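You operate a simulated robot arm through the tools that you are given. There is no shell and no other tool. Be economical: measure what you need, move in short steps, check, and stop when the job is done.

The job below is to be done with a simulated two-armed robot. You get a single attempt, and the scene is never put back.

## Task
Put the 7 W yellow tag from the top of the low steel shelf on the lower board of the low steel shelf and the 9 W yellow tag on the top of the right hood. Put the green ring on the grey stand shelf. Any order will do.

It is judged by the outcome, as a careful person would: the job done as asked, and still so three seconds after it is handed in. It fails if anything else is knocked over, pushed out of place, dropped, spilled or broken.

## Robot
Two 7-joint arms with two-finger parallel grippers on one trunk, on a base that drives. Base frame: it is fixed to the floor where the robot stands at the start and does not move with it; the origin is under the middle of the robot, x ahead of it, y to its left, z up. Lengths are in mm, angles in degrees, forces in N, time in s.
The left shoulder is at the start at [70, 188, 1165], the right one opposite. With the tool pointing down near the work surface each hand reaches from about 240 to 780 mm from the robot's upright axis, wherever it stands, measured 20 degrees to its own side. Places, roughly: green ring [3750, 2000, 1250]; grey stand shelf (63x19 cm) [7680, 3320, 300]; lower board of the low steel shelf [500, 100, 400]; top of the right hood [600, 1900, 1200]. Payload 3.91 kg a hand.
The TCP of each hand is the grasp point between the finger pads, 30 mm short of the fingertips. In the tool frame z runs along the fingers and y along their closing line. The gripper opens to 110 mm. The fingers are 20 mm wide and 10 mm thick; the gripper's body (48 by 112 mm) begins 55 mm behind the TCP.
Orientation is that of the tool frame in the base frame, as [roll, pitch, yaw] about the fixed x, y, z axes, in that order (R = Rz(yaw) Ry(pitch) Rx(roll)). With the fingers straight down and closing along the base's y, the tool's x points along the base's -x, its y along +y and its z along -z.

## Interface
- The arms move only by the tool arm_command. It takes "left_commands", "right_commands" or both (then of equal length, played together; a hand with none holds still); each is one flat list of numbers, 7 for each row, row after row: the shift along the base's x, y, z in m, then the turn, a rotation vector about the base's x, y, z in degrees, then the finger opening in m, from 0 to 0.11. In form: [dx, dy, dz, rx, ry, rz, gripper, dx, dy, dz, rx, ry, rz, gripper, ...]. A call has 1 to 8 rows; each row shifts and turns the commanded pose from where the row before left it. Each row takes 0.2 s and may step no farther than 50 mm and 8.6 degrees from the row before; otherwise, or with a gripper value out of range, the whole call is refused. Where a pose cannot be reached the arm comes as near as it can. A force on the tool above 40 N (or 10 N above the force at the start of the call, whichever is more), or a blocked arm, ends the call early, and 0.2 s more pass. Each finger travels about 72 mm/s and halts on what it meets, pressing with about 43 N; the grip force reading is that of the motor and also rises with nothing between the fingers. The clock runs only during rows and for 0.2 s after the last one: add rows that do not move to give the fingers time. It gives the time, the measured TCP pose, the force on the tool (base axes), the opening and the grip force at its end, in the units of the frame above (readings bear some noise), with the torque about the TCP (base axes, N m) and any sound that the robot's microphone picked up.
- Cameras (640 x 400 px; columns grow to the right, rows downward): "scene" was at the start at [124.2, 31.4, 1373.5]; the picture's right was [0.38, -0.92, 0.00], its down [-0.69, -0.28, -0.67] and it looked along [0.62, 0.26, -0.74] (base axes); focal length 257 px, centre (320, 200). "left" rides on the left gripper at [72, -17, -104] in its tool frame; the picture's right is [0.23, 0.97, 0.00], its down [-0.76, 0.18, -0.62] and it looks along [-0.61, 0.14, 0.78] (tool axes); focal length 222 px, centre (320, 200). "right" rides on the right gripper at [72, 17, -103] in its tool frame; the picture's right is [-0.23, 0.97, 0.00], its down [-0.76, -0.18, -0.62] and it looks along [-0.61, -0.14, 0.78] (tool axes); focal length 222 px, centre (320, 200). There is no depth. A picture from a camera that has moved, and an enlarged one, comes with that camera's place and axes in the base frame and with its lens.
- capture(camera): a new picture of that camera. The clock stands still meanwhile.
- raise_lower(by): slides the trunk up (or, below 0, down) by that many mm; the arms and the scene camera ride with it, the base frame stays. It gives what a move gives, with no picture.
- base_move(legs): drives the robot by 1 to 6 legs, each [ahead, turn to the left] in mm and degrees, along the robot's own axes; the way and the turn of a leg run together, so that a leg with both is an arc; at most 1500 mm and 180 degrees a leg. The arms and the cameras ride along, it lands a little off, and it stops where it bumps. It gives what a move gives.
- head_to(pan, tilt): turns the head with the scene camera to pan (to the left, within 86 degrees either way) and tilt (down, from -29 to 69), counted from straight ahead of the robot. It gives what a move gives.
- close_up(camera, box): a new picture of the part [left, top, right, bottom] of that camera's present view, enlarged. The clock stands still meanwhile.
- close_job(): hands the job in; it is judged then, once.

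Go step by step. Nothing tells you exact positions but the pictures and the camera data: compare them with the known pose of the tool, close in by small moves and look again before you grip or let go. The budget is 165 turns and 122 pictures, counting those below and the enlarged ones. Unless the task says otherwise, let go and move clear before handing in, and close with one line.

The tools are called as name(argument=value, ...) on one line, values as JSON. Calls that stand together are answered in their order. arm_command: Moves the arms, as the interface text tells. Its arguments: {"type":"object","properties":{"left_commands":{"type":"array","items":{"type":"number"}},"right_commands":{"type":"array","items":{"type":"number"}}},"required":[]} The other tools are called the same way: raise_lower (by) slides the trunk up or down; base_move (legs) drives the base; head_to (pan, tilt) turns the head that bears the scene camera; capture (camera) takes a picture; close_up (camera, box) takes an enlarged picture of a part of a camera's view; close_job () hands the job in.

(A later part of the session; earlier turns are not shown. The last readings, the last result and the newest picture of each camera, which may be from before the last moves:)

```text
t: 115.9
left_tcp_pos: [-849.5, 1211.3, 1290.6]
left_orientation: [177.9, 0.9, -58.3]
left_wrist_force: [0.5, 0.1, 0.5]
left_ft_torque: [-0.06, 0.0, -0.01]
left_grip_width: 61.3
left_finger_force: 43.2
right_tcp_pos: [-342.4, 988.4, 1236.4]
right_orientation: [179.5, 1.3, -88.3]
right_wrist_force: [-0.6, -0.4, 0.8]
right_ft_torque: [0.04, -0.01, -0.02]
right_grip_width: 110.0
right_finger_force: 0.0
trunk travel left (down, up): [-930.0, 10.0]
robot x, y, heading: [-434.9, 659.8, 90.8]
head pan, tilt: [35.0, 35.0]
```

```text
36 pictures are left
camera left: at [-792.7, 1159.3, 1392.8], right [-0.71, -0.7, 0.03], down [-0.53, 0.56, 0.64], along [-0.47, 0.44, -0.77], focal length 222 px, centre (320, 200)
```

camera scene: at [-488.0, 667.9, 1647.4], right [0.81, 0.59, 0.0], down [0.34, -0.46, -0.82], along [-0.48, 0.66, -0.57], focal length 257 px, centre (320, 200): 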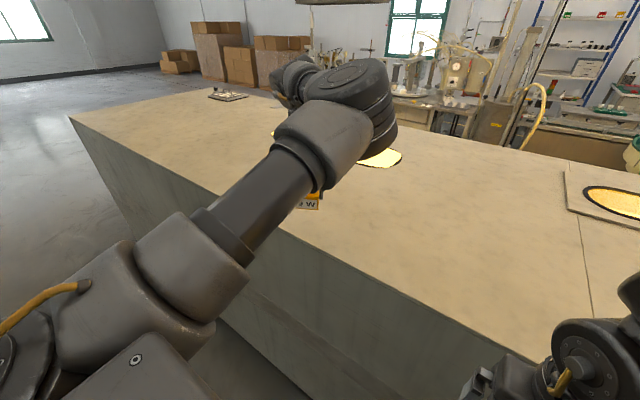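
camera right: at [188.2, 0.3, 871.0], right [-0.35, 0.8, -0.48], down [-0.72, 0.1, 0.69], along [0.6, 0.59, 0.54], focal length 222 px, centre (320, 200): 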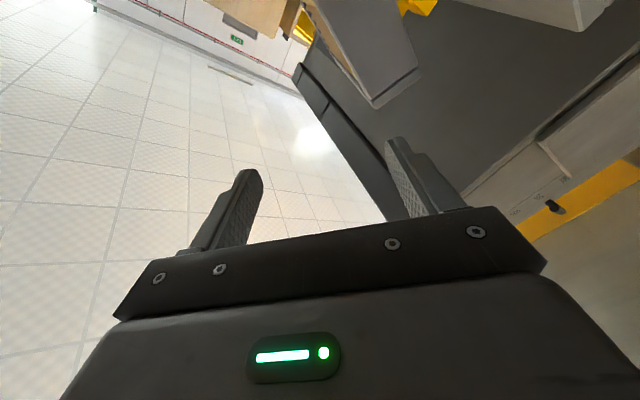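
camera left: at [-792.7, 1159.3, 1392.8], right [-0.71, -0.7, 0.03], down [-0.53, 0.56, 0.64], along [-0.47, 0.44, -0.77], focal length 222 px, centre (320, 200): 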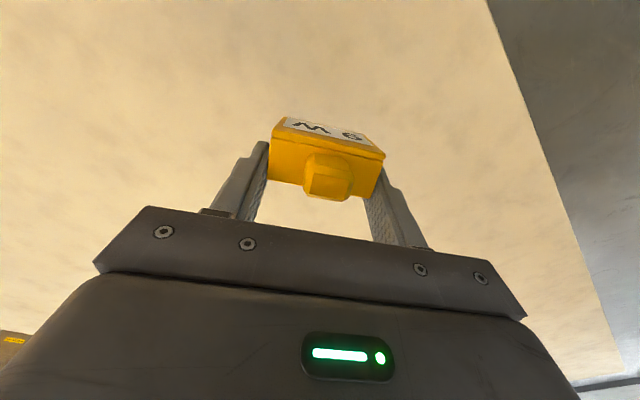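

base_move(legs=[[-25, 0]])

arm_command(left_commands=[-0.005, 0.02, -0.02, 0, 0, 0, 0.04, -0.005, 0.02, -0.02, 0, 0, 0, 0.04])

close_up(camera="scene", box=[220, 100, 460, 260])

```text
t: 116.7
left_tcp_pos: [-850.1, 1192.9, 1287.1]
left_orientation: [177.7, 0.7, -58.4]
left_wrist_force: [0.9, 0.2, 0.1]
left_ft_torque: [0.0, 0.0, 0.03]
left_grip_width: 60.9
left_finger_force: 43.1
right_tcp_pos: [-343.6, 969.9, 1233.9]
right_orientation: [179.5, 1.0, -88.4]
right_wrist_force: [-1.2, 0.3, -0.1]
right_ft_torque: [0.03, -0.03, 0.02]
right_grip_width: 110.0
right_finger_force: 0.0
trunk travel left (down, up): [-930.0, 10.0]
robot x, y, heading: [-432.7, 632.4, 90.9]
head pan, tilt: [35.0, 35.0]
```

```text
t: 117.3
left_tcp_pos: [-861.0, 1232.7, 1247.6]
left_orientation: [177.7, 0.5, -58.3]
left_wrist_force: [0.1, 0.4, -0.3]
left_ft_torque: [-0.01, -0.01, -0.03]
left_grip_width: 61.1
left_finger_force: 43.3
right_tcp_pos: [-344.2, 969.7, 1233.7]
right_orientation: [179.6, 0.9, -88.3]
right_wrist_force: [-0.6, 0.6, -0.5]
right_ft_torque: [-0.03, -0.02, 0.01]
right_grip_width: 109.7
right_finger_force: 0.0
trunk travel left (down, up): [-930.0, 10.0]
robot x, y, heading: [-438.3, 632.8, 90.7]
head pan, tilt: [35.0, 35.0]
```

```text
2.50 times, centred on (340, 180) of scene
camera zoom: at [-490.2, 757.2, 1647.0], right [0.81, 0.58, 0.0], down [0.34, -0.47, -0.82], along [-0.48, 0.66, -0.58], focal length 643 px, centre (270, 250)
```

zoom: 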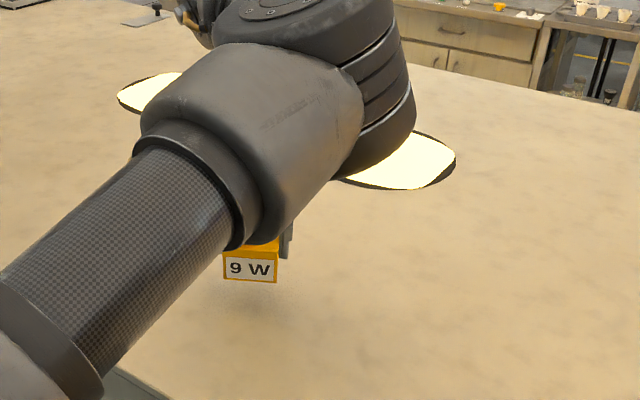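

arm_command(left_commands=[0, 0, -0.008, 0, 0, 0, 0.04, 0, 0, -0.008, 0, 0, 0, 0.04, 0, 0, -0.008, 0, 0, 0, 0.04])

close_up(camera="scene", box=[260, 140, 380, 230])

```text
t: 118.1
left_tcp_pos: [-859.8, 1232.8, 1224.2]
left_orientation: [177.7, 0.5, -58.3]
left_wrist_force: [-0.3, -0.2, 0.1]
left_ft_torque: [0.01, 0.03, 0.01]
left_grip_width: 60.9
left_finger_force: 42.2
right_tcp_pos: [-343.8, 969.8, 1234.4]
right_orientation: [179.6, 1.0, -88.4]
right_wrist_force: [0.2, -0.3, 0.5]
right_ft_torque: [0.02, 0.0, 0.01]
right_grip_width: 110.0
right_finger_force: 0.1
trunk travel left (down, up): [-930.0, 10.0]
robot x, y, heading: [-435.7, 634.5, 90.6]
head pan, tilt: [35.0, 35.0]
```

```text
4.44 times, centred on (320, 185) of scene
camera zoom: at [-488.3, 756.1, 1647.1], right [0.81, 0.58, 0.0], down [0.34, -0.47, -0.82], along [-0.48, 0.66, -0.57], focal length 1143 px, centre (320, 267)
```

zoom: 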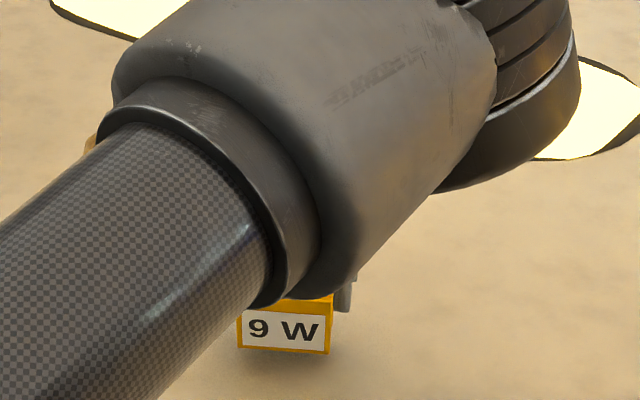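

arm_command(left_commands=[0, 0, -0.005, 0, 0, 0, 0.04, 0, 0, -0.005, 0, 0, 0, 0.04])

arm_command(left_commands=[0, 0, -0.005, 0, 0, 0, 0.04, 0, 0, -0.004, 0, 0, 0, 0.04])

close_up(camera="scene", box=[260, 160, 360, 235])

```text
t: 118.7
left_tcp_pos: [-859.3, 1230.5, 1218.8]
left_orientation: [177.7, 1.1, -58.3]
left_wrist_force: [-5.5, 1.6, 22.7]
left_ft_torque: [0.12, -0.48, 0.05]
left_grip_width: 61.1
left_finger_force: 43.1
right_tcp_pos: [-341.9, 966.1, 1235.4]
right_orientation: [179.6, 1.2, -88.4]
right_wrist_force: [-0.2, 1.3, -0.8]
right_ft_torque: [0.0, 0.0, -0.01]
right_grip_width: 110.2
right_finger_force: 0.1
trunk travel left (down, up): [-930.0, 10.0]
robot x, y, heading: [-438.4, 633.0, 90.9]
head pan, tilt: [35.0, 35.0]
```

```text
t: 119.3
left_tcp_pos: [-859.2, 1228.9, 1207.6]
left_orientation: [177.8, 0.8, -58.3]
left_wrist_force: [-7.4, 0.9, 29.3]
left_ft_torque: [0.21, -0.7, 0.05]
left_grip_width: 61.2
left_finger_force: 42.8
right_tcp_pos: [-341.8, 965.8, 1235.3]
right_orientation: [179.4, 1.2, -88.4]
right_wrist_force: [0.1, -0.4, -0.2]
right_ft_torque: [0.0, -0.01, -0.02]
right_grip_width: 109.8
right_finger_force: 0.1
trunk travel left (down, up): [-930.0, 10.0]
robot x, y, heading: [-436.9, 635.1, 90.7]
head pan, tilt: [35.0, 35.0]
```

```text
5.33 times, centred on (310, 198) of scene
camera zoom: at [-487.1, 751.2, 1647.7], right [0.81, 0.59, 0.0], down [0.34, -0.46, -0.82], along [-0.48, 0.67, -0.57], focal length 1372 px, centre (373, 213)
```

zoom: 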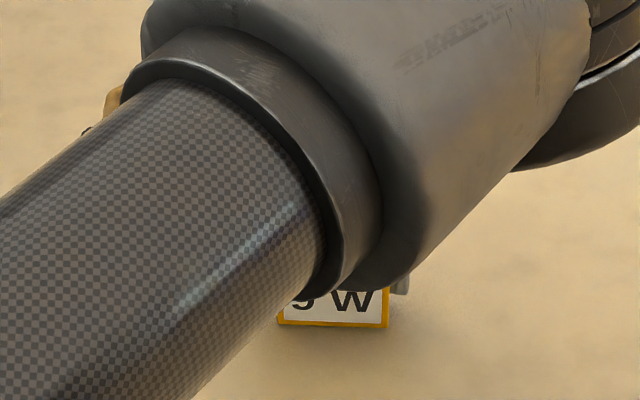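

Contact is made and the tag sits on the hood. Releasing and rising clear.

arm_command(left_commands=[0, 0, 0.001, 0, 0, 0, 0.04, 0, 0, 0, 0, 0, 0, 0.07, 0, 0, 0, 0, 0, 0, 0.1, 0, 0, 0, 0, 0, 0, 0.105, 0, 0, 0.02, 0, 0, 0, 0.105, 0, 0, 0.03, 0, 0, 0, 0.105, 0, 0, 0.03, 0, 0, 0, 0.105, 0, -0.01, 0.03, 0, 0, 0, 0.105])

capture(camera="left")

```text
t: 121.1
left_tcp_pos: [-858.5, 1221.8, 1316.9]
left_orientation: [177.8, 0.7, -58.2]
left_wrist_force: [0.8, -0.8, -0.4]
left_ft_torque: [0.02, -0.02, -0.02]
left_grip_width: 105.3
left_finger_force: 0.1
right_tcp_pos: [-342.0, 967.8, 1234.4]
right_orientation: [179.5, 1.0, -88.4]
right_wrist_force: [0.0, 0.2, 0.3]
right_ft_torque: [0.03, 0.04, -0.01]
right_grip_width: 109.8
right_finger_force: 0.0
trunk travel left (down, up): [-930.0, 10.0]
robot x, y, heading: [-436.3, 634.6, 90.9]
head pan, tilt: [35.0, 35.0]
```

```text
32 pictures are left
camera left: at [-801.5, 1170.2, 1419.2], right [-0.71, -0.7, 0.04], down [-0.53, 0.56, 0.64], along [-0.47, 0.43, -0.77], focal length 222 px, centre (320, 200)
```

left: 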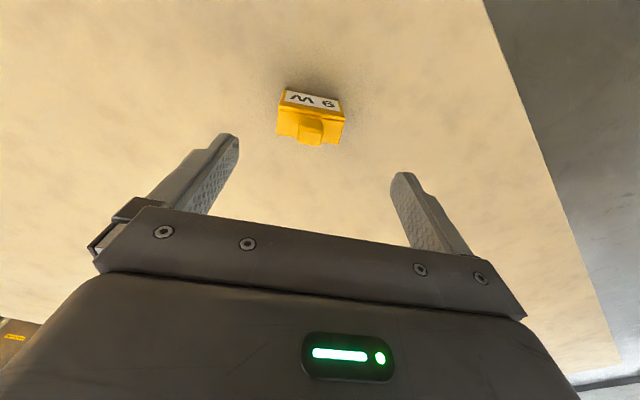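

The 9 W tag stands upright on the hood, well in from the edge. Now back to the shelf for the 7 W tag, arm held high.

base_move(legs=[[-485, 0], [0, -132], [295, 0], [0, 27]])

head_to(pan=31, tilt=45)

capture(camera="scene")

```text
t: 132.5
left_tcp_pos: [471.4, 207.2, 1317.1]
left_orientation: [177.7, 0.7, -163.5]
left_wrist_force: [-0.2, -0.1, 0.4]
left_ft_torque: [0.0, 0.0, 0.0]
left_grip_width: 104.9
left_finger_force: 0.1
right_tcp_pos: [92.4, -225.8, 1234.8]
right_orientation: [179.5, 1.0, 166.4]
right_wrist_force: [-0.2, 0.1, 0.6]
right_ft_torque: [-0.01, 0.0, 0.03]
right_grip_width: 110.0
right_finger_force: 0.1
trunk travel left (down, up): [-930.0, 10.0]
robot x, y, heading: [-206.8, -41.4, -14.1]
head pan, tilt: [35.0, 35.0]
```

```text
t: 133.2
left_tcp_pos: [472.8, 207.3, 1317.1]
left_orientation: [177.7, 0.6, -163.5]
left_wrist_force: [0.0, 0.5, -0.3]
left_ft_torque: [-0.03, -0.01, -0.02]
left_grip_width: 105.2
left_finger_force: 0.2
right_tcp_pos: [93.9, -224.5, 1233.5]
right_orientation: [179.6, 1.1, 166.2]
right_wrist_force: [-0.4, -0.4, 0.6]
right_ft_torque: [-0.01, 0.02, 0.02]
right_grip_width: 109.9
right_finger_force: 0.0
trunk travel left (down, up): [-930.0, 10.0]
robot x, y, heading: [-208.6, -45.1, -14.4]
head pan, tilt: [31.0, 45.0]
```

```text
31 pictures are left
camera scene: at [-79.2, -32.9, 1632.4], right [0.29, -0.96, 0.0], down [-0.68, -0.2, -0.71], along [0.68, 0.2, -0.71], focal length 257 px, centre (320, 200)
```

scene: 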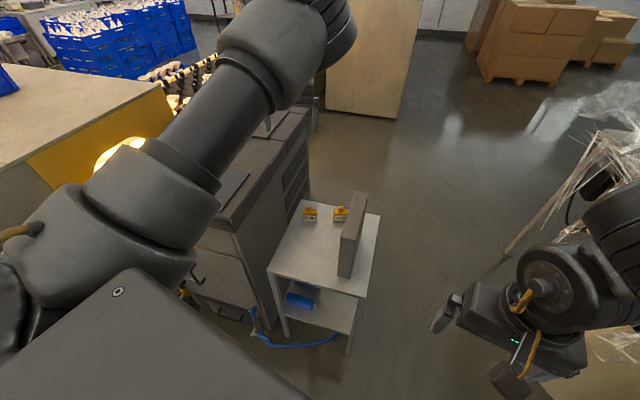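

close_up(camera="scene", box=[260, 180, 390, 280])

```text
4.00 times, centred on (325, 230) of scene
camera zoom: at [-79.2, -32.9, 1632.4], right [0.29, -0.96, 0.0], down [-0.68, -0.2, -0.71], along [0.68, 0.2, -0.71], focal length 1029 px, centre (300, 80)
```

zoom: 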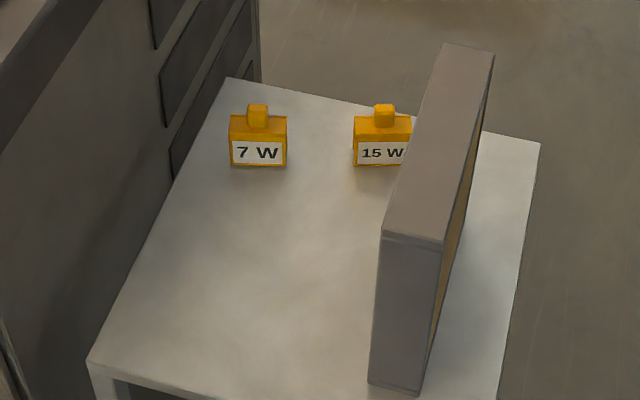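

7 W stands at about (623,223), yawed 15°. I'll lower the trunk and tilt the left hand 40° forward in the corridor above it.

raise_lower(by=-130)

arm_command(left_commands=[0, 0, 0, 2.2, -7.7, 0, 0.09, 0, 0, -0.01, 2.2, -7.7, 0, 0.09, 0, 0, -0.01, 2.2, -7.7, 0, 0.09, 0, 0, -0.02, 2.2, -7.7, 0, 0.09, 0, 0, -0.02, 2.2, -7.7, 0, 0.09])

capture(camera="scene")

```text
t: 134.8
left_tcp_pos: [473.4, 207.9, 1186.4]
left_orientation: [177.7, 0.6, -163.5]
left_wrist_force: [0.8, -0.8, 0.1]
left_ft_torque: [0.03, 0.01, -0.02]
left_grip_width: 104.7
left_finger_force: 0.0
right_tcp_pos: [93.3, -223.0, 1104.7]
right_orientation: [179.6, 1.0, 166.4]
right_wrist_force: [-0.5, -0.6, -0.2]
right_ft_torque: [0.01, -0.01, -0.01]
right_grip_width: 110.1
right_finger_force: 0.2
trunk travel left (down, up): [-800.0, 140.0]
robot x, y, heading: [-208.1, -45.4, -14.2]
head pan, tilt: [31.0, 45.0]
```

```text
t: 136.0
left_tcp_pos: [474.7, 211.1, 1124.9]
left_orientation: [178.1, 40.7, -163.2]
left_wrist_force: [0.2, -0.2, -0.7]
left_ft_torque: [-0.03, 0.01, 0.05]
left_grip_width: 89.9
left_finger_force: 0.1
right_tcp_pos: [94.8, -224.4, 1103.9]
right_orientation: [179.5, 1.0, 166.4]
right_wrist_force: [0.5, 1.4, -0.1]
right_ft_torque: [0.0, 0.03, -0.03]
right_grip_width: 110.2
right_finger_force: 0.1
trunk travel left (down, up): [-800.0, 140.0]
robot x, y, heading: [-204.0, -44.0, -14.6]
head pan, tilt: [31.0, 45.0]
```

```text
29 pictures are left
camera scene: at [-77.3, -33.2, 1502.3], right [0.29, -0.96, 0.0], down [-0.68, -0.2, -0.71], along [0.68, 0.2, -0.71], focal length 257 px, centre (320, 200)
```

scene: 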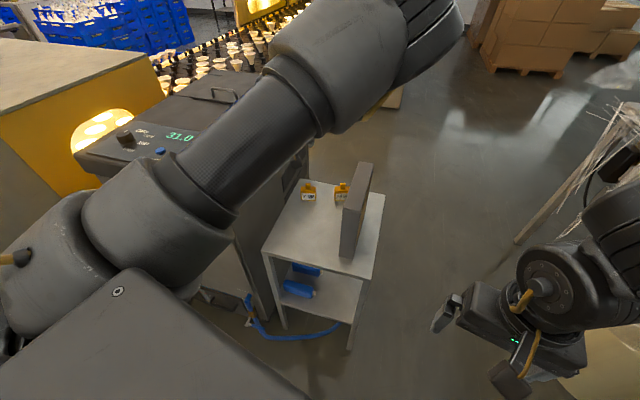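

The elbow would come down over the filter from here, so I'll back off 70 mm for a straighter arm, then reach in and down along the corridor.

base_move(legs=[[-75, 0]])

arm_command(left_commands=[0.035, -0.005, -0.02, 0, 0, 0, 0.09, 0.035, -0.005, -0.03, 0, 0, 0, 0.09, 0.03, -0.005, -0.035, 0, 0, 0, 0.09, 0.03, -0.005, -0.035, 0, 0, 0, 0.09, 0.02, 0, -0.04, 0, 0, 0, 0.09])

capture(camera="scene")

```text
t: 137.0
left_tcp_pos: [405.0, 227.5, 1123.6]
left_orientation: [178.2, 40.3, -163.1]
left_wrist_force: [0.6, -0.3, 0.4]
left_ft_torque: [0.01, 0.01, 0.01]
left_grip_width: 89.7
left_finger_force: 0.0
right_tcp_pos: [24.2, -206.6, 1103.0]
right_orientation: [179.6, 0.8, 166.4]
right_wrist_force: [0.0, 0.1, 0.3]
right_ft_torque: [-0.01, 0.02, -0.01]
right_grip_width: 110.0
right_finger_force: 0.0
trunk travel left (down, up): [-800.0, 140.0]
robot x, y, heading: [-279.4, -27.5, -14.5]
head pan, tilt: [31.0, 45.0]
```

```text
t: 138.2
left_tcp_pos: [552.4, 208.4, 963.5]
left_orientation: [178.5, 40.4, -162.9]
left_wrist_force: [0.6, -1.0, -0.2]
left_ft_torque: [0.01, 0.01, -0.02]
left_grip_width: 90.1
left_finger_force: 0.1
right_tcp_pos: [22.7, -204.1, 1103.6]
right_orientation: [179.6, 0.9, 166.4]
right_wrist_force: [-0.1, 1.2, -0.3]
right_ft_torque: [-0.03, 0.02, -0.03]
right_grip_width: 109.8
right_finger_force: 0.1
trunk travel left (down, up): [-800.0, 140.0]
robot x, y, heading: [-282.5, -29.1, -14.3]
head pan, tilt: [31.0, 45.0]
```

```text
28 pictures are left
camera scene: at [-148.9, -12.8, 1502.2], right [0.29, -0.96, 0.0], down [-0.68, -0.2, -0.71], along [0.68, 0.2, -0.71], focal length 257 px, centre (320, 200)
```

scene: 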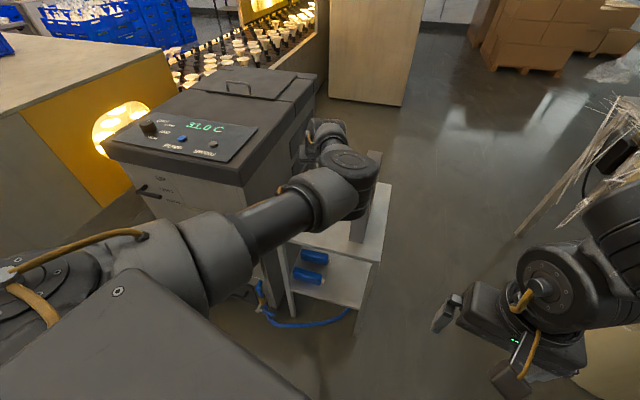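

The elbow is well clear of the filter. Reaching down toward 7 W and checking with the hand camera.

arm_command(left_commands=[0.012, 0.001, -0.04, 0, 0, 0, 0.09, 0.012, 0.002, -0.04, 0, 0, 0, 0.09])

capture(camera="left")

```text
t: 138.8
left_tcp_pos: [575.6, 213.0, 883.7]
left_orientation: [178.4, 40.4, -163.1]
left_wrist_force: [0.2, -0.6, -1.1]
left_ft_torque: [0.01, -0.02, -0.01]
left_grip_width: 90.2
left_finger_force: 0.0
right_tcp_pos: [23.0, -203.1, 1104.2]
right_orientation: [179.7, 1.1, 166.4]
right_wrist_force: [0.0, -0.3, 0.6]
right_ft_torque: [-0.01, 0.01, 0.01]
right_grip_width: 109.7
right_finger_force: 0.1
trunk travel left (down, up): [-800.0, 140.0]
robot x, y, heading: [-278.8, -24.1, -14.2]
head pan, tilt: [31.0, 45.0]
```

```text
27 pictures are left
camera left: at [465.2, 159.9, 915.8], right [-0.47, 0.88, -0.13], down [0.12, 0.2, 0.97], along [0.88, 0.44, -0.2], focal length 222 px, centre (320, 200)
```

left: 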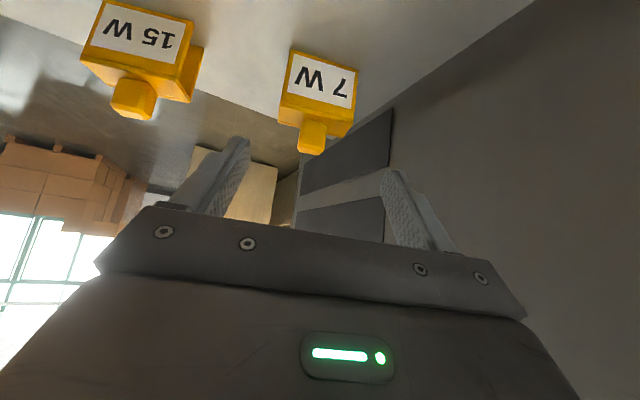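

arm_command(left_commands=[0.012, 0.003, -0.027, 0, 0, 0, 0.09, 0.012, 0.003, -0.027, 0, 0, 0, 0.09, 0.012, 0.002, -0.026, 0, 0, 0, 0.09])

capture(camera="left")

```text
t: 139.6
left_tcp_pos: [586.1, 212.5, 861.5]
left_orientation: [178.5, 40.7, -163.1]
left_wrist_force: [-0.5, 0.4, 0.6]
left_ft_torque: [-0.01, -0.03, -0.01]
left_grip_width: 90.1
left_finger_force: 0.1
left hand out of reach, approached as far as the arm can: row 2, 3
right_tcp_pos: [20.1, -207.3, 1104.1]
right_orientation: [179.4, 1.1, 166.3]
right_wrist_force: [0.0, 1.2, 1.1]
right_ft_torque: [0.08, -0.02, -0.03]
right_grip_width: 110.0
right_finger_force: 0.1
trunk travel left (down, up): [-800.0, 140.0]
robot x, y, heading: [-281.5, -25.9, -14.4]
head pan, tilt: [31.0, 45.0]
```

```text
26 pictures are left
camera left: at [475.5, 158.3, 892.3], right [-0.46, 0.88, -0.13], down [0.11, 0.2, 0.97], along [0.88, 0.44, -0.19], focal length 222 px, centre (320, 200)
```

left: 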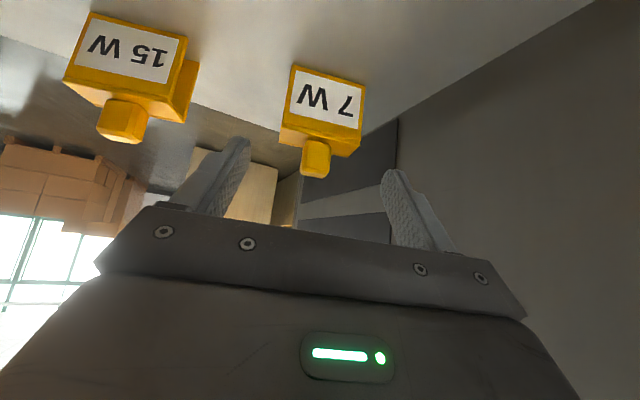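

The arm is at its reach limit, so I'll lower the trunk by 58 mm and nudge the base forward.

raise_lower(by=-58)

base_move(legs=[[25, 0]])

capture(camera="left")

```text
t: 140.6
left_tcp_pos: [586.3, 213.3, 802.5]
left_orientation: [178.5, 40.5, -163.0]
left_wrist_force: [0.7, -0.3, -0.1]
left_ft_torque: [-0.02, 0.03, -0.01]
left_grip_width: 89.8
left_finger_force: 0.1
right_tcp_pos: [21.8, -205.7, 1045.4]
right_orientation: [179.4, 0.9, 166.4]
right_wrist_force: [1.1, 0.2, 0.1]
right_ft_torque: [0.02, 0.01, 0.0]
right_grip_width: 110.0
right_finger_force: 0.1
trunk travel left (down, up): [-742.0, 198.0]
robot x, y, heading: [-278.4, -26.0, -14.2]
head pan, tilt: [31.0, 45.0]
```

```text
t: 141.4
left_tcp_pos: [607.1, 209.9, 805.3]
left_orientation: [178.7, 40.9, -162.8]
left_wrist_force: [-0.4, 1.7, 0.2]
left_ft_torque: [-0.04, -0.02, -0.04]
left_grip_width: 90.1
left_finger_force: 0.1
right_tcp_pos: [39.5, -210.2, 1048.7]
right_orientation: [179.5, 1.3, 166.3]
right_wrist_force: [-0.8, 1.2, 0.3]
right_ft_torque: [-0.02, -0.03, -0.03]
right_grip_width: 109.9
right_finger_force: 0.0
trunk travel left (down, up): [-742.0, 198.0]
robot x, y, heading: [-253.3, -33.2, -14.3]
head pan, tilt: [31.0, 45.0]
```

```text
25 pictures are left
camera left: at [496.3, 155.7, 836.8], right [-0.47, 0.88, -0.13], down [0.11, 0.2, 0.97], along [0.88, 0.44, -0.19], focal length 222 px, centre (320, 200)
```

left: 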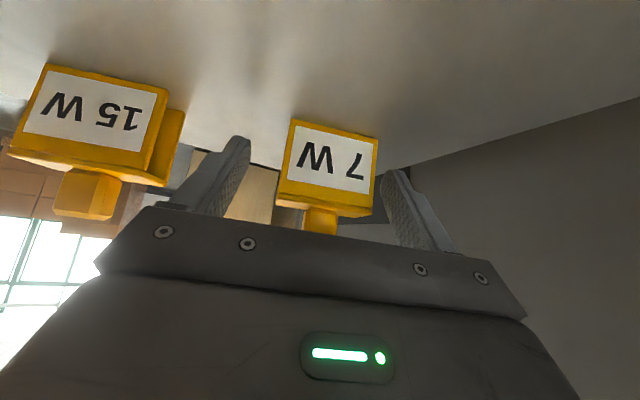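

The tag sits between the fingers but nearer the left one; I'll shift 10 mm left, then close.

arm_command(left_commands=[-0.001, 0.01, 0, 0, 0, 0, 0.09])

capture(camera="left")

```text
t: 141.8
left_tcp_pos: [608.5, 220.0, 802.0]
left_orientation: [178.5, 40.6, -162.9]
left_wrist_force: [-0.2, -0.6, -0.1]
left_ft_torque: [0.01, 0.01, -0.01]
left_grip_width: 90.0
left_finger_force: 0.1
right_tcp_pos: [44.0, -211.1, 1047.8]
right_orientation: [179.6, 1.1, 166.4]
right_wrist_force: [-0.1, -0.1, -0.3]
right_ft_torque: [0.02, -0.01, -0.02]
right_grip_width: 109.9
right_finger_force: 0.0
trunk travel left (down, up): [-742.0, 198.0]
robot x, y, heading: [-257.5, -34.8, -14.1]
head pan, tilt: [31.0, 45.0]
```

```text
24 pictures are left
camera left: at [498.9, 165.5, 833.3], right [-0.47, 0.88, -0.13], down [0.11, 0.2, 0.97], along [0.88, 0.44, -0.2], focal length 222 px, centre (320, 200)
```

left: 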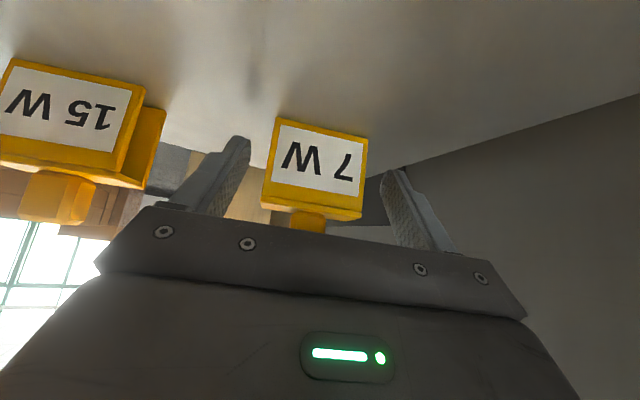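

arm_command(left_commands=[0.008, 0.002, 0, 0, 0, 0, 0.09, 0, 0, 0, 0, 0, 0, 0.065, 0, 0, 0, 0, 0, 0, 0.04, 0, 0, 0, 0, 0, 0, 0.04, 0, 0, 0.02, 0, 0, 0, 0.04, -0.01, 0, 0.03, 0, 0, 0, 0.04])

capture(camera="left")

```text
t: 143.2
left_tcp_pos: [607.1, 217.4, 855.0]
left_orientation: [178.4, 40.7, -163.2]
left_wrist_force: [-0.3, 0.2, -0.6]
left_ft_torque: [-0.01, 0.05, 0.03]
left_grip_width: 60.9
left_finger_force: 42.8
left hand out of reach, approached as far as the arm can: row 1
right_tcp_pos: [44.1, -213.1, 1046.5]
right_orientation: [179.4, 1.1, 166.4]
right_wrist_force: [0.4, -0.1, -0.7]
right_ft_torque: [0.02, -0.05, 0.04]
right_grip_width: 110.1
right_finger_force: 0.0
trunk travel left (down, up): [-742.0, 198.0]
robot x, y, heading: [-254.8, -31.4, -14.4]
head pan, tilt: [31.0, 45.0]
```

```text
23 pictures are left
camera left: at [496.7, 164.6, 885.3], right [-0.46, 0.88, -0.13], down [0.11, 0.2, 0.97], along [0.88, 0.44, -0.19], focal length 222 px, centre (320, 200)
```

left: 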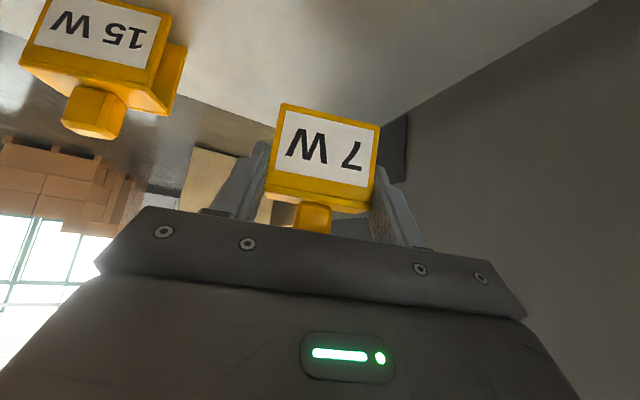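

7 W is held. I'll lift and draw it back along the middle of the corridor, then back the robot off.

arm_command(left_commands=[-0.02, -0.008, 0.03, 0, 0, 0, 0.04, -0.03, -0.008, 0.02, 0, 0, 0, 0.04, -0.03, -0.008, 0.015, 0, 0, 0, 0.04, -0.03, -0.008, 0.01, 0, 0, 0, 0.04, -0.03, -0.008, 0.01, 0, 0, 0, 0.04])

base_move(legs=[[-260, 0]])

close_up(camera="scene", box=[220, 130, 420, 300])

```text
t: 144.4
left_tcp_pos: [472.4, 195.4, 948.4]
left_orientation: [178.7, 41.6, -161.7]
left_wrist_force: [0.3, -0.4, 0.3]
left_ft_torque: [0.02, 0.0, -0.01]
left_grip_width: 60.8
left_finger_force: 42.7
right_tcp_pos: [44.3, -211.4, 1045.7]
right_orientation: [179.6, 1.1, 166.4]
right_wrist_force: [-0.2, -0.5, 0.1]
right_ft_torque: [-0.01, -0.06, -0.01]
right_grip_width: 110.0
right_finger_force: 0.0
trunk travel left (down, up): [-742.0, 198.0]
robot x, y, heading: [-255.7, -32.0, -14.4]
head pan, tilt: [31.0, 45.0]
```

```text
t: 146.2
left_tcp_pos: [221.6, 260.2, 942.9]
left_orientation: [177.7, 41.5, -162.5]
left_wrist_force: [0.0, 0.4, -1.0]
left_ft_torque: [-0.02, -0.03, 0.02]
left_grip_width: 61.2
left_finger_force: 42.9
right_tcp_pos: [-206.7, -146.5, 1045.7]
right_orientation: [179.6, 1.0, 166.3]
right_wrist_force: [0.1, -0.5, 0.6]
right_ft_torque: [0.01, 0.01, -0.02]
right_grip_width: 109.9
right_finger_force: 0.1
trunk travel left (down, up): [-742.0, 198.0]
robot x, y, heading: [-506.4, 32.7, -14.7]
head pan, tilt: [31.0, 45.0]
```

```text
2.35 times, centred on (320, 215) of scene
camera zoom: at [-378.0, 43.9, 1444.3], right [0.28, -0.96, 0.0], down [-0.68, -0.2, -0.71], along [0.68, 0.2, -0.71], focal length 605 px, centre (320, 165)
```

zoom: 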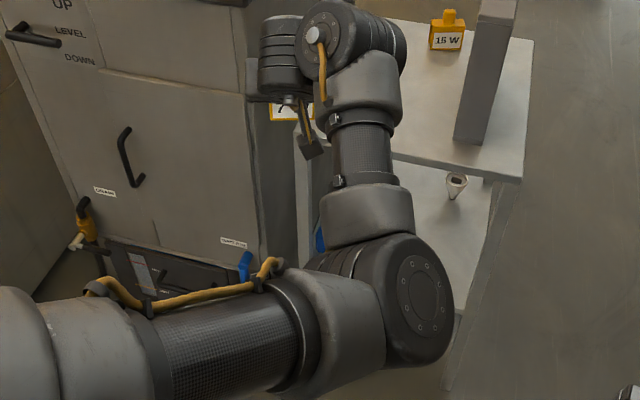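

Filter and 15 W tag are undisturbed. For the lower board I'll shift the robot sideways well back from the shelf (turning left, away from everything), then lower the trunk.

base_move(legs=[[0, 104], [-160, 0], [0, -104]])

raise_lower(by=-450)

head_to(pan=25, tilt=25)

capture(camera="left")

capture(camera="scene")

```text
t: 156.4
left_tcp_pos: [219.0, 99.5, 943.7]
left_orientation: [177.6, 41.6, -162.7]
left_wrist_force: [-0.4, -0.2, -0.2]
left_ft_torque: [0.01, 0.02, 0.01]
left_grip_width: 61.1
left_finger_force: 42.2
right_tcp_pos: [-210.1, -307.7, 1046.6]
right_orientation: [179.6, 1.0, 166.2]
right_wrist_force: [-0.6, -0.2, -0.1]
right_ft_torque: [0.0, 0.02, 0.0]
right_grip_width: 110.0
right_finger_force: 0.0
trunk travel left (down, up): [-742.0, 198.0]
robot x, y, heading: [-511.4, -128.3, -14.8]
head pan, tilt: [31.0, 45.0]
```

```text
refused: -450 is not a number from -400 to 400
```

```text
t: 157.2
left_tcp_pos: [219.6, 100.7, 944.0]
left_orientation: [177.6, 41.6, -162.7]
left_wrist_force: [0.2, -0.2, 0.5]
left_ft_torque: [0.02, -0.02, 0.0]
left_grip_width: 61.0
left_finger_force: 43.4
right_tcp_pos: [-210.7, -308.6, 1046.1]
right_orientation: [179.6, 1.0, 166.0]
right_wrist_force: [0.5, 0.5, -0.2]
right_ft_torque: [-0.04, -0.01, -0.01]
right_grip_width: 109.8
right_finger_force: 0.1
trunk travel left (down, up): [-742.0, 198.0]
robot x, y, heading: [-507.5, -129.8, -14.5]
head pan, tilt: [25.0, 25.0]
```

```text
21 pictures are left
camera left: at [109.1, 43.6, 972.8], right [-0.48, 0.87, -0.12], down [0.1, 0.19, 0.98], along [0.87, 0.46, -0.18], focal length 222 px, centre (320, 200)
```

left: 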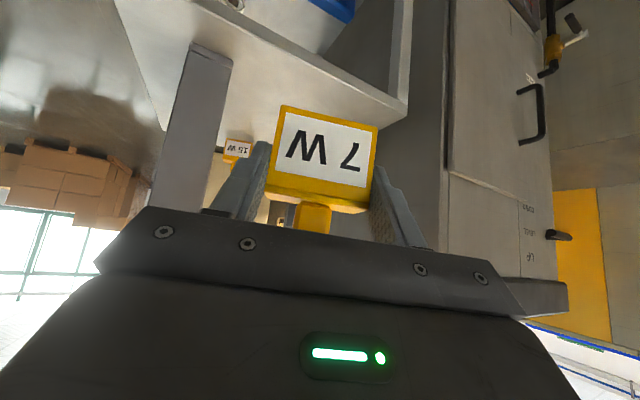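

```text
20 pictures are left
camera scene: at [-368.8, -122.8, 1474.9], right [0.18, -0.98, 0.0], down [-0.42, -0.08, -0.91], along [0.89, 0.16, -0.42], focal length 257 px, centre (320, 200)
```

scene: 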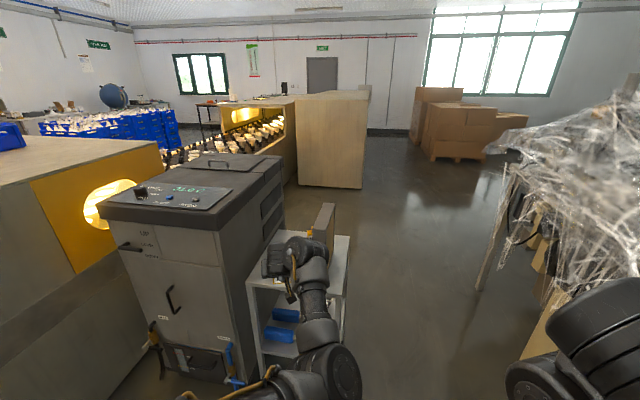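

raise_lower(by=-400)

raise_lower(by=-50)

capture(camera="left")

```text
t: 161.0
left_tcp_pos: [217.6, 98.7, 543.5]
left_orientation: [177.6, 41.4, -162.6]
left_wrist_force: [0.0, -0.8, 0.6]
left_ft_torque: [-0.03, -0.04, 0.0]
left_grip_width: 61.0
left_finger_force: 43.1
right_tcp_pos: [-210.5, -308.6, 646.3]
right_orientation: [179.7, 1.0, 166.1]
right_wrist_force: [0.2, 0.2, -0.3]
right_ft_torque: [0.03, 0.02, 0.0]
right_grip_width: 109.9
right_finger_force: 0.2
trunk travel left (down, up): [-342.0, 598.0]
robot x, y, heading: [-506.7, -129.5, -14.7]
head pan, tilt: [25.0, 25.0]
```

```text
t: 162.0
left_tcp_pos: [218.3, 99.1, 493.2]
left_orientation: [177.7, 41.5, -162.6]
left_wrist_force: [-0.5, 0.5, -0.7]
left_ft_torque: [-0.01, 0.03, 0.01]
left_grip_width: 61.3
left_finger_force: 42.8
right_tcp_pos: [-210.1, -308.9, 595.9]
right_orientation: [179.5, 1.1, 166.1]
right_wrist_force: [-0.1, 0.1, -0.6]
right_ft_torque: [-0.01, -0.01, 0.0]
right_grip_width: 110.2
right_finger_force: 0.0
trunk travel left (down, up): [-292.0, 648.0]
robot x, y, heading: [-509.4, -129.1, -14.6]
head pan, tilt: [25.0, 25.0]
```

```text
19 pictures are left
camera left: at [108.7, 43.3, 522.9], right [-0.48, 0.87, -0.12], down [0.1, 0.19, 0.98], along [0.87, 0.46, -0.18], focal length 222 px, centre (320, 200)
```

left: 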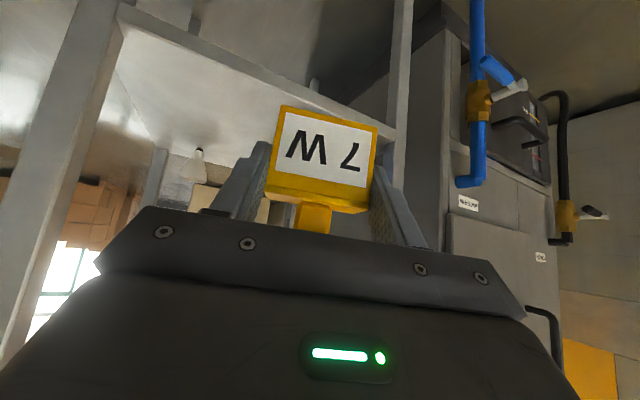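

The tag faces the lower board's free middle; board top ≈ z 375. Driving forward 205 mm to bring the tag over it.

base_move(legs=[[205, 0]])

capture(camera="left")

```text
t: 163.6
left_tcp_pos: [416.8, 47.5, 493.5]
left_orientation: [177.6, 41.6, -162.7]
left_wrist_force: [-0.2, 0.7, -0.2]
left_ft_torque: [0.0, 0.02, -0.02]
left_grip_width: 61.1
left_finger_force: 43.4
right_tcp_pos: [-11.8, -359.6, 596.8]
right_orientation: [179.6, 0.9, 166.0]
right_wrist_force: [-0.5, 0.6, 0.6]
right_ft_torque: [0.0, 0.02, -0.01]
right_grip_width: 110.2
right_finger_force: 0.1
trunk travel left (down, up): [-292.0, 648.0]
robot x, y, heading: [-311.8, -179.0, -14.8]
head pan, tilt: [25.0, 25.0]
```

```text
18 pictures are left
camera left: at [307.2, -9.7, 522.3], right [-0.48, 0.87, -0.12], down [0.1, 0.19, 0.98], along [0.87, 0.45, -0.18], focal length 222 px, centre (320, 200)
```

left: 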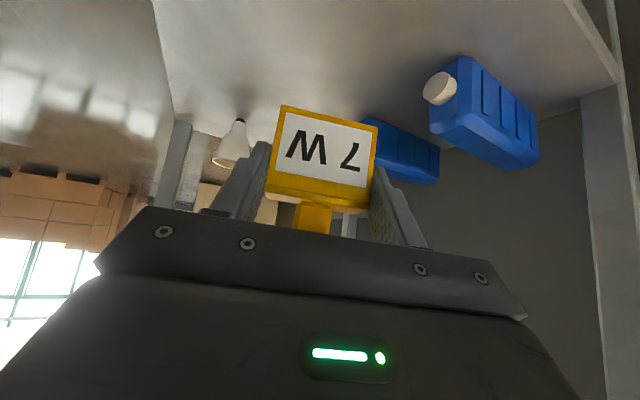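

Space below the tag is free. Lowering onto the board.

raise_lower(by=-60)

arm_command(left_commands=[0, 0, -0.006, 0, 0, 0, 0.04, 0, 0, -0.006, 0, 0, 0, 0.04])

arm_command(left_commands=[0, 0, -0.005, 0, 0, 0, 0.04])

arm_command(left_commands=[0, 0, -0.005, 0, 0, 0, 0.04])

```text
t: 164.6
left_tcp_pos: [417.5, 47.1, 434.1]
left_orientation: [177.6, 41.5, -162.7]
left_wrist_force: [0.4, 0.0, 0.4]
left_ft_torque: [-0.02, -0.01, 0.02]
left_grip_width: 61.1
left_finger_force: 42.9
right_tcp_pos: [-12.4, -360.5, 536.7]
right_orientation: [179.5, 1.0, 166.0]
right_wrist_force: [-0.1, -0.2, 0.7]
right_ft_torque: [0.02, -0.04, -0.01]
right_grip_width: 110.0
right_finger_force: 0.0
trunk travel left (down, up): [-232.0, 708.0]
robot x, y, heading: [-311.3, -176.3, -14.9]
head pan, tilt: [25.0, 25.0]
```

```text
t: 165.2
left_tcp_pos: [417.9, 48.0, 422.1]
left_orientation: [177.6, 41.5, -162.6]
left_wrist_force: [0.0, -0.4, 0.4]
left_ft_torque: [0.01, -0.02, 0.01]
left_grip_width: 60.9
left_finger_force: 43.7
right_tcp_pos: [-12.7, -360.1, 536.5]
right_orientation: [179.7, 1.0, 166.0]
right_wrist_force: [-1.1, -0.2, -0.4]
right_ft_torque: [0.0, 0.01, 0.01]
right_grip_width: 109.9
right_finger_force: 0.0
trunk travel left (down, up): [-232.0, 708.0]
robot x, y, heading: [-305.9, -181.5, -14.4]
head pan, tilt: [25.0, 25.0]
```

```text
t: 165.6
left_tcp_pos: [416.8, 47.9, 417.6]
left_orientation: [177.6, 41.6, -162.5]
left_wrist_force: [-0.2, -0.1, -0.5]
left_ft_torque: [-0.04, -0.03, 0.0]
left_grip_width: 61.3
left_finger_force: 43.1
right_tcp_pos: [-12.9, -360.7, 535.6]
right_orientation: [179.6, 1.1, 166.0]
right_wrist_force: [0.4, 0.3, -0.4]
right_ft_torque: [-0.01, -0.01, 0.01]
right_grip_width: 109.9
right_finger_force: 0.0
trunk travel left (down, up): [-232.0, 708.0]
robot x, y, heading: [-311.5, -181.2, -14.7]
head pan, tilt: [25.0, 25.0]
```

```text
t: 166.0
left_tcp_pos: [416.9, 48.4, 412.5]
left_orientation: [177.6, 41.7, -162.6]
left_wrist_force: [-0.2, 0.6, -0.6]
left_ft_torque: [-0.02, 0.01, -0.01]
left_grip_width: 61.1
left_finger_force: 43.2
right_tcp_pos: [-12.7, -361.7, 536.4]
right_orientation: [179.6, 1.1, 166.0]
right_wrist_force: [0.0, 0.4, -0.9]
right_ft_torque: [0.02, 0.0, 0.03]
right_grip_width: 110.3
right_finger_force: 0.2
trunk travel left (down, up): [-232.0, 708.0]
robot x, y, heading: [-311.6, -180.2, -14.7]
head pan, tilt: [25.0, 25.0]
```

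arm_command(left_commands=[0, 0, -0.005, 0, 0, 0, 0.04])

arm_command(left_commands=[0, 0, -0.004, 0, 0, 0, 0.04])

capture(camera="left")

```text
t: 166.4
left_tcp_pos: [418.0, 48.9, 408.7]
left_orientation: [177.5, 41.6, -162.7]
left_wrist_force: [0.5, -0.2, 0.0]
left_ft_torque: [0.0, 0.0, -0.01]
left_grip_width: 60.8
left_finger_force: 42.6
right_tcp_pos: [-11.3, -360.1, 535.6]
right_orientation: [179.5, 1.0, 166.1]
right_wrist_force: [0.9, -0.4, -0.3]
right_ft_torque: [0.0, 0.01, 0.01]
right_grip_width: 109.9
right_finger_force: 0.1
trunk travel left (down, up): [-232.0, 708.0]
robot x, y, heading: [-312.0, -178.4, -14.9]
head pan, tilt: [25.0, 25.0]
```

```text
t: 166.8
left_tcp_pos: [418.2, 48.6, 406.6]
left_orientation: [177.5, 42.1, -162.6]
left_wrist_force: [2.4, 3.4, 11.3]
left_ft_torque: [-0.13, -0.39, 0.15]
left_grip_width: 61.5
left_finger_force: 42.9
right_tcp_pos: [-12.2, -361.0, 536.4]
right_orientation: [179.5, 1.1, 166.1]
right_wrist_force: [0.6, 0.0, 0.3]
right_ft_torque: [0.0, 0.0, 0.01]
right_grip_width: 109.7
right_finger_force: 0.1
trunk travel left (down, up): [-232.0, 708.0]
robot x, y, heading: [-313.6, -181.1, -14.8]
head pan, tilt: [25.0, 25.0]
```

```text
17 pictures are left
camera left: at [308.4, -8.4, 435.6], right [-0.48, 0.87, -0.12], down [0.09, 0.19, 0.98], along [0.87, 0.46, -0.17], focal length 222 px, centre (320, 200)
```

left: 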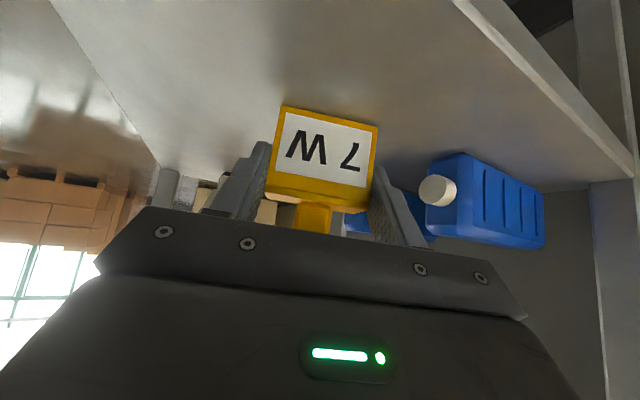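

Tag rests on the board. Releasing and withdrawing along the tool axis.

arm_command(left_commands=[0, 0, 0.001, 0, 0, 0, 0.04, 0, 0, 0, 0, 0, 0, 0.065, 0, 0, 0, 0, 0, 0, 0.085, -0.022, -0.007, 0.024, 0, 0, 0, 0.085, -0.022, -0.007, 0.024, 0, 0, 0, 0.085, -0.022, -0.007, 0.024, 0, 0, 0, 0.085])

base_move(legs=[[-250, 0]])

capture(camera="left")

```text
t: 168.4
left_tcp_pos: [383.3, 66.2, 456.8]
left_orientation: [175.2, 42.6, -162.3]
left_wrist_force: [0.5, -0.2, -0.6]
left_ft_torque: [-0.03, 0.01, 0.0]
left_grip_width: 84.9
left_finger_force: 0.0
left hand out of reach, approached as far as the arm can: row 5, 6
right_tcp_pos: [-12.0, -361.8, 536.9]
right_orientation: [179.6, 1.1, 166.0]
right_wrist_force: [-0.1, -0.3, 0.5]
right_ft_torque: [0.01, -0.01, 0.02]
right_grip_width: 109.8
right_finger_force: 0.1
trunk travel left (down, up): [-232.0, 708.0]
robot x, y, heading: [-313.9, -182.9, -14.8]
head pan, tilt: [25.0, 25.0]
stopped in row 6 (left hand): the arm was blocked; the commanded pose is now the measured one
```

```text
t: 170.2
left_tcp_pos: [142.0, 126.7, 456.1]
left_orientation: [175.4, 42.6, -162.6]
left_wrist_force: [0.0, 0.0, -0.5]
left_ft_torque: [0.02, -0.04, 0.0]
left_grip_width: 85.2
left_finger_force: 0.1
right_tcp_pos: [-253.2, -297.6, 536.4]
right_orientation: [179.7, 1.1, 165.9]
right_wrist_force: [-0.4, 0.4, -0.4]
right_ft_torque: [-0.03, -0.03, 0.03]
right_grip_width: 110.1
right_finger_force: 0.1
trunk travel left (down, up): [-232.0, 708.0]
robot x, y, heading: [-549.5, -116.9, -14.9]
head pan, tilt: [25.0, 25.0]
```

```text
16 pictures are left
camera left: at [33.9, 66.7, 482.6], right [-0.5, 0.86, -0.09], down [0.09, 0.16, 0.98], along [0.86, 0.49, -0.15], focal length 222 px, centre (320, 200)
```

left: 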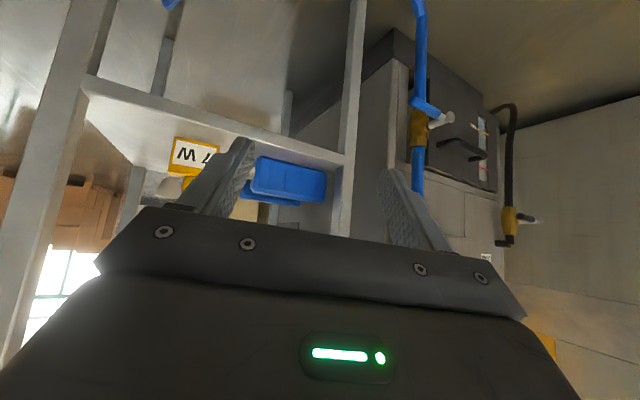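

Both tags are placed: 7 W stands on the lower board. Next the green ring, so I raise the trunk and look toward the far hood.

raise_lower(by=400)

raise_lower(by=300)

head_to(pan=35, tilt=8)

close_up(camera="scene", box=[160, 110, 480, 310])

```text
t: 174.0
left_tcp_pos: [143.2, 127.8, 856.8]
left_orientation: [175.3, 42.5, -162.5]
left_wrist_force: [0.0, -0.7, -0.2]
left_ft_torque: [0.01, -0.01, 0.03]
left_grip_width: 85.2
left_finger_force: 0.0
right_tcp_pos: [-253.3, -298.2, 935.5]
right_orientation: [179.7, 0.9, 165.8]
right_wrist_force: [-0.4, 0.2, 0.1]
right_ft_torque: [0.04, 0.03, -0.01]
right_grip_width: 109.9
right_finger_force: 0.1
trunk travel left (down, up): [-632.0, 308.0]
robot x, y, heading: [-552.0, -115.6, -15.0]
head pan, tilt: [25.0, 25.0]
```

```text
t: 177.0
left_tcp_pos: [142.3, 127.6, 1157.0]
left_orientation: [175.2, 42.6, -162.6]
left_wrist_force: [-0.1, 0.9, 0.3]
left_ft_torque: [0.0, 0.0, -0.04]
left_grip_width: 85.0
left_finger_force: 0.0
right_tcp_pos: [-252.6, -297.2, 1235.0]
right_orientation: [179.6, 1.0, 165.8]
right_wrist_force: [-0.6, -0.1, 1.1]
right_ft_torque: [-0.02, 0.04, -0.02]
right_grip_width: 110.1
right_finger_force: 0.1
trunk travel left (down, up): [-932.0, 8.0]
robot x, y, heading: [-550.9, -120.2, -14.9]
head pan, tilt: [25.0, 25.0]
```

```text
t: 177.8
left_tcp_pos: [143.3, 128.4, 1156.5]
left_orientation: [175.2, 42.6, -162.7]
left_wrist_force: [0.4, -0.2, 0.8]
left_ft_torque: [-0.03, -0.01, -0.03]
left_grip_width: 85.0
left_finger_force: 0.1
right_tcp_pos: [-252.6, -297.9, 1236.4]
right_orientation: [179.6, 1.0, 165.9]
right_wrist_force: [-0.9, 0.3, 0.9]
right_ft_torque: [-0.06, -0.03, 0.02]
right_grip_width: 109.9
right_finger_force: 0.1
trunk travel left (down, up): [-932.0, 8.0]
robot x, y, heading: [-554.2, -114.8, -15.1]
head pan, tilt: [35.0, 8.0]
```

```text
2.00 times, centred on (320, 210) of scene
camera zoom: at [-414.8, -96.2, 1692.5], right [0.34, -0.94, 0.0], down [-0.13, -0.05, -0.99], along [0.93, 0.34, -0.14], focal length 514 px, centre (320, 180)
```

zoom: 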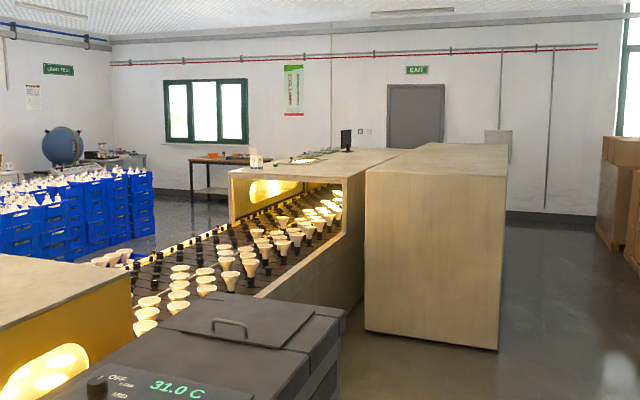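

The ring must be on top of the far hood (about where a small item shows). The way leads along the right aisle, so I tuck the left arm in first.

arm_command(left_commands=[-0.021, -0.019, 0.01, -1.1, 3.7, -3.9, 0.085, -0.021, -0.019, 0.01, -1.1, 3.7, -3.9, 0.085, -0.021, -0.019, 0.01, -1.1, 3.7, -3.9, 0.085, -0.021, -0.019, 0.01, -1.1, 3.7, -3.9, 0.085, -0.021, -0.019, 0.01, -1.1, 3.7, -3.9, 0.085, -0.021, -0.019, 0.01, -1.1, 3.7, -3.9, 0.085, -0.021, -0.019, 0.01, -1.1, 3.7, -3.9, 0.085])

base_move(legs=[[0, -15], [640, 0], [0, 30]])

head_to(pan=0, tilt=20)

capture(camera="scene")

```text
t: 179.4
left_tcp_pos: [81.3, 97.4, 1142.5]
left_orientation: [-179.7, 18.8, 174.8]
left_wrist_force: [-0.5, -0.7, 0.7]
left_ft_torque: [0.01, -0.01, 0.02]
left_grip_width: 84.9
left_finger_force: 0.0
left hand out of reach, approached as far as the arm can: row 1, 2, 3, 4, 5, 6
right_tcp_pos: [-254.7, -297.9, 1236.6]
right_orientation: [179.5, 1.1, 165.9]
right_wrist_force: [0.1, 0.0, 0.5]
right_ft_torque: [0.03, -0.02, -0.01]
right_grip_width: 109.8
right_finger_force: 0.2
trunk travel left (down, up): [-932.0, 8.0]
robot x, y, heading: [-554.6, -116.5, -14.9]
head pan, tilt: [35.0, 8.0]
```

```text
t: 185.4
left_tcp_pos: [565.4, -62.7, 1143.1]
left_orientation: [-179.6, 18.6, -169.8]
left_wrist_force: [0.6, 0.4, 0.8]
left_ft_torque: [0.0, 0.03, 0.01]
left_grip_width: 85.0
left_finger_force: 0.1
right_tcp_pos: [345.6, -534.3, 1235.5]
right_orientation: [179.5, 1.0, -178.8]
right_wrist_force: [-0.1, -0.4, -0.5]
right_ft_torque: [0.01, -0.02, 0.02]
right_grip_width: 110.2
right_finger_force: 0.1
trunk travel left (down, up): [-932.0, 8.0]
robot x, y, heading: [9.9, -434.9, 0.2]
head pan, tilt: [35.0, 8.0]
```

```text
t: 186.4
left_tcp_pos: [563.1, -60.6, 1141.6]
left_orientation: [-179.7, 18.5, -169.7]
left_wrist_force: [0.2, -0.1, 0.2]
left_ft_torque: [-0.02, 0.0, 0.0]
left_grip_width: 84.9
left_finger_force: 0.0
right_tcp_pos: [346.2, -532.3, 1236.4]
right_orientation: [179.6, 1.1, -178.8]
right_wrist_force: [0.5, 0.9, 0.6]
right_ft_torque: [-0.01, -0.01, -0.02]
right_grip_width: 110.1
right_finger_force: 0.1
trunk travel left (down, up): [-932.0, 8.0]
robot x, y, heading: [6.5, -432.1, 0.4]
head pan, tilt: [0.0, 20.0]
```

```text
14 pictures are left
camera scene: at [154.0, -432.9, 1673.1], right [0.01, -1.0, 0.0], down [-0.34, 0.0, -0.94], along [0.94, 0.01, -0.34], focal length 257 px, centre (320, 200)
```

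scene: 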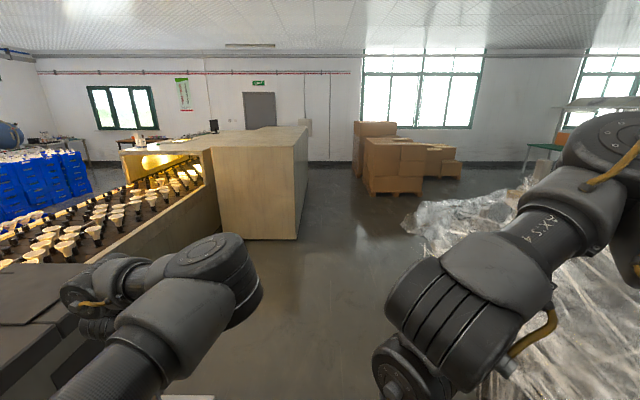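

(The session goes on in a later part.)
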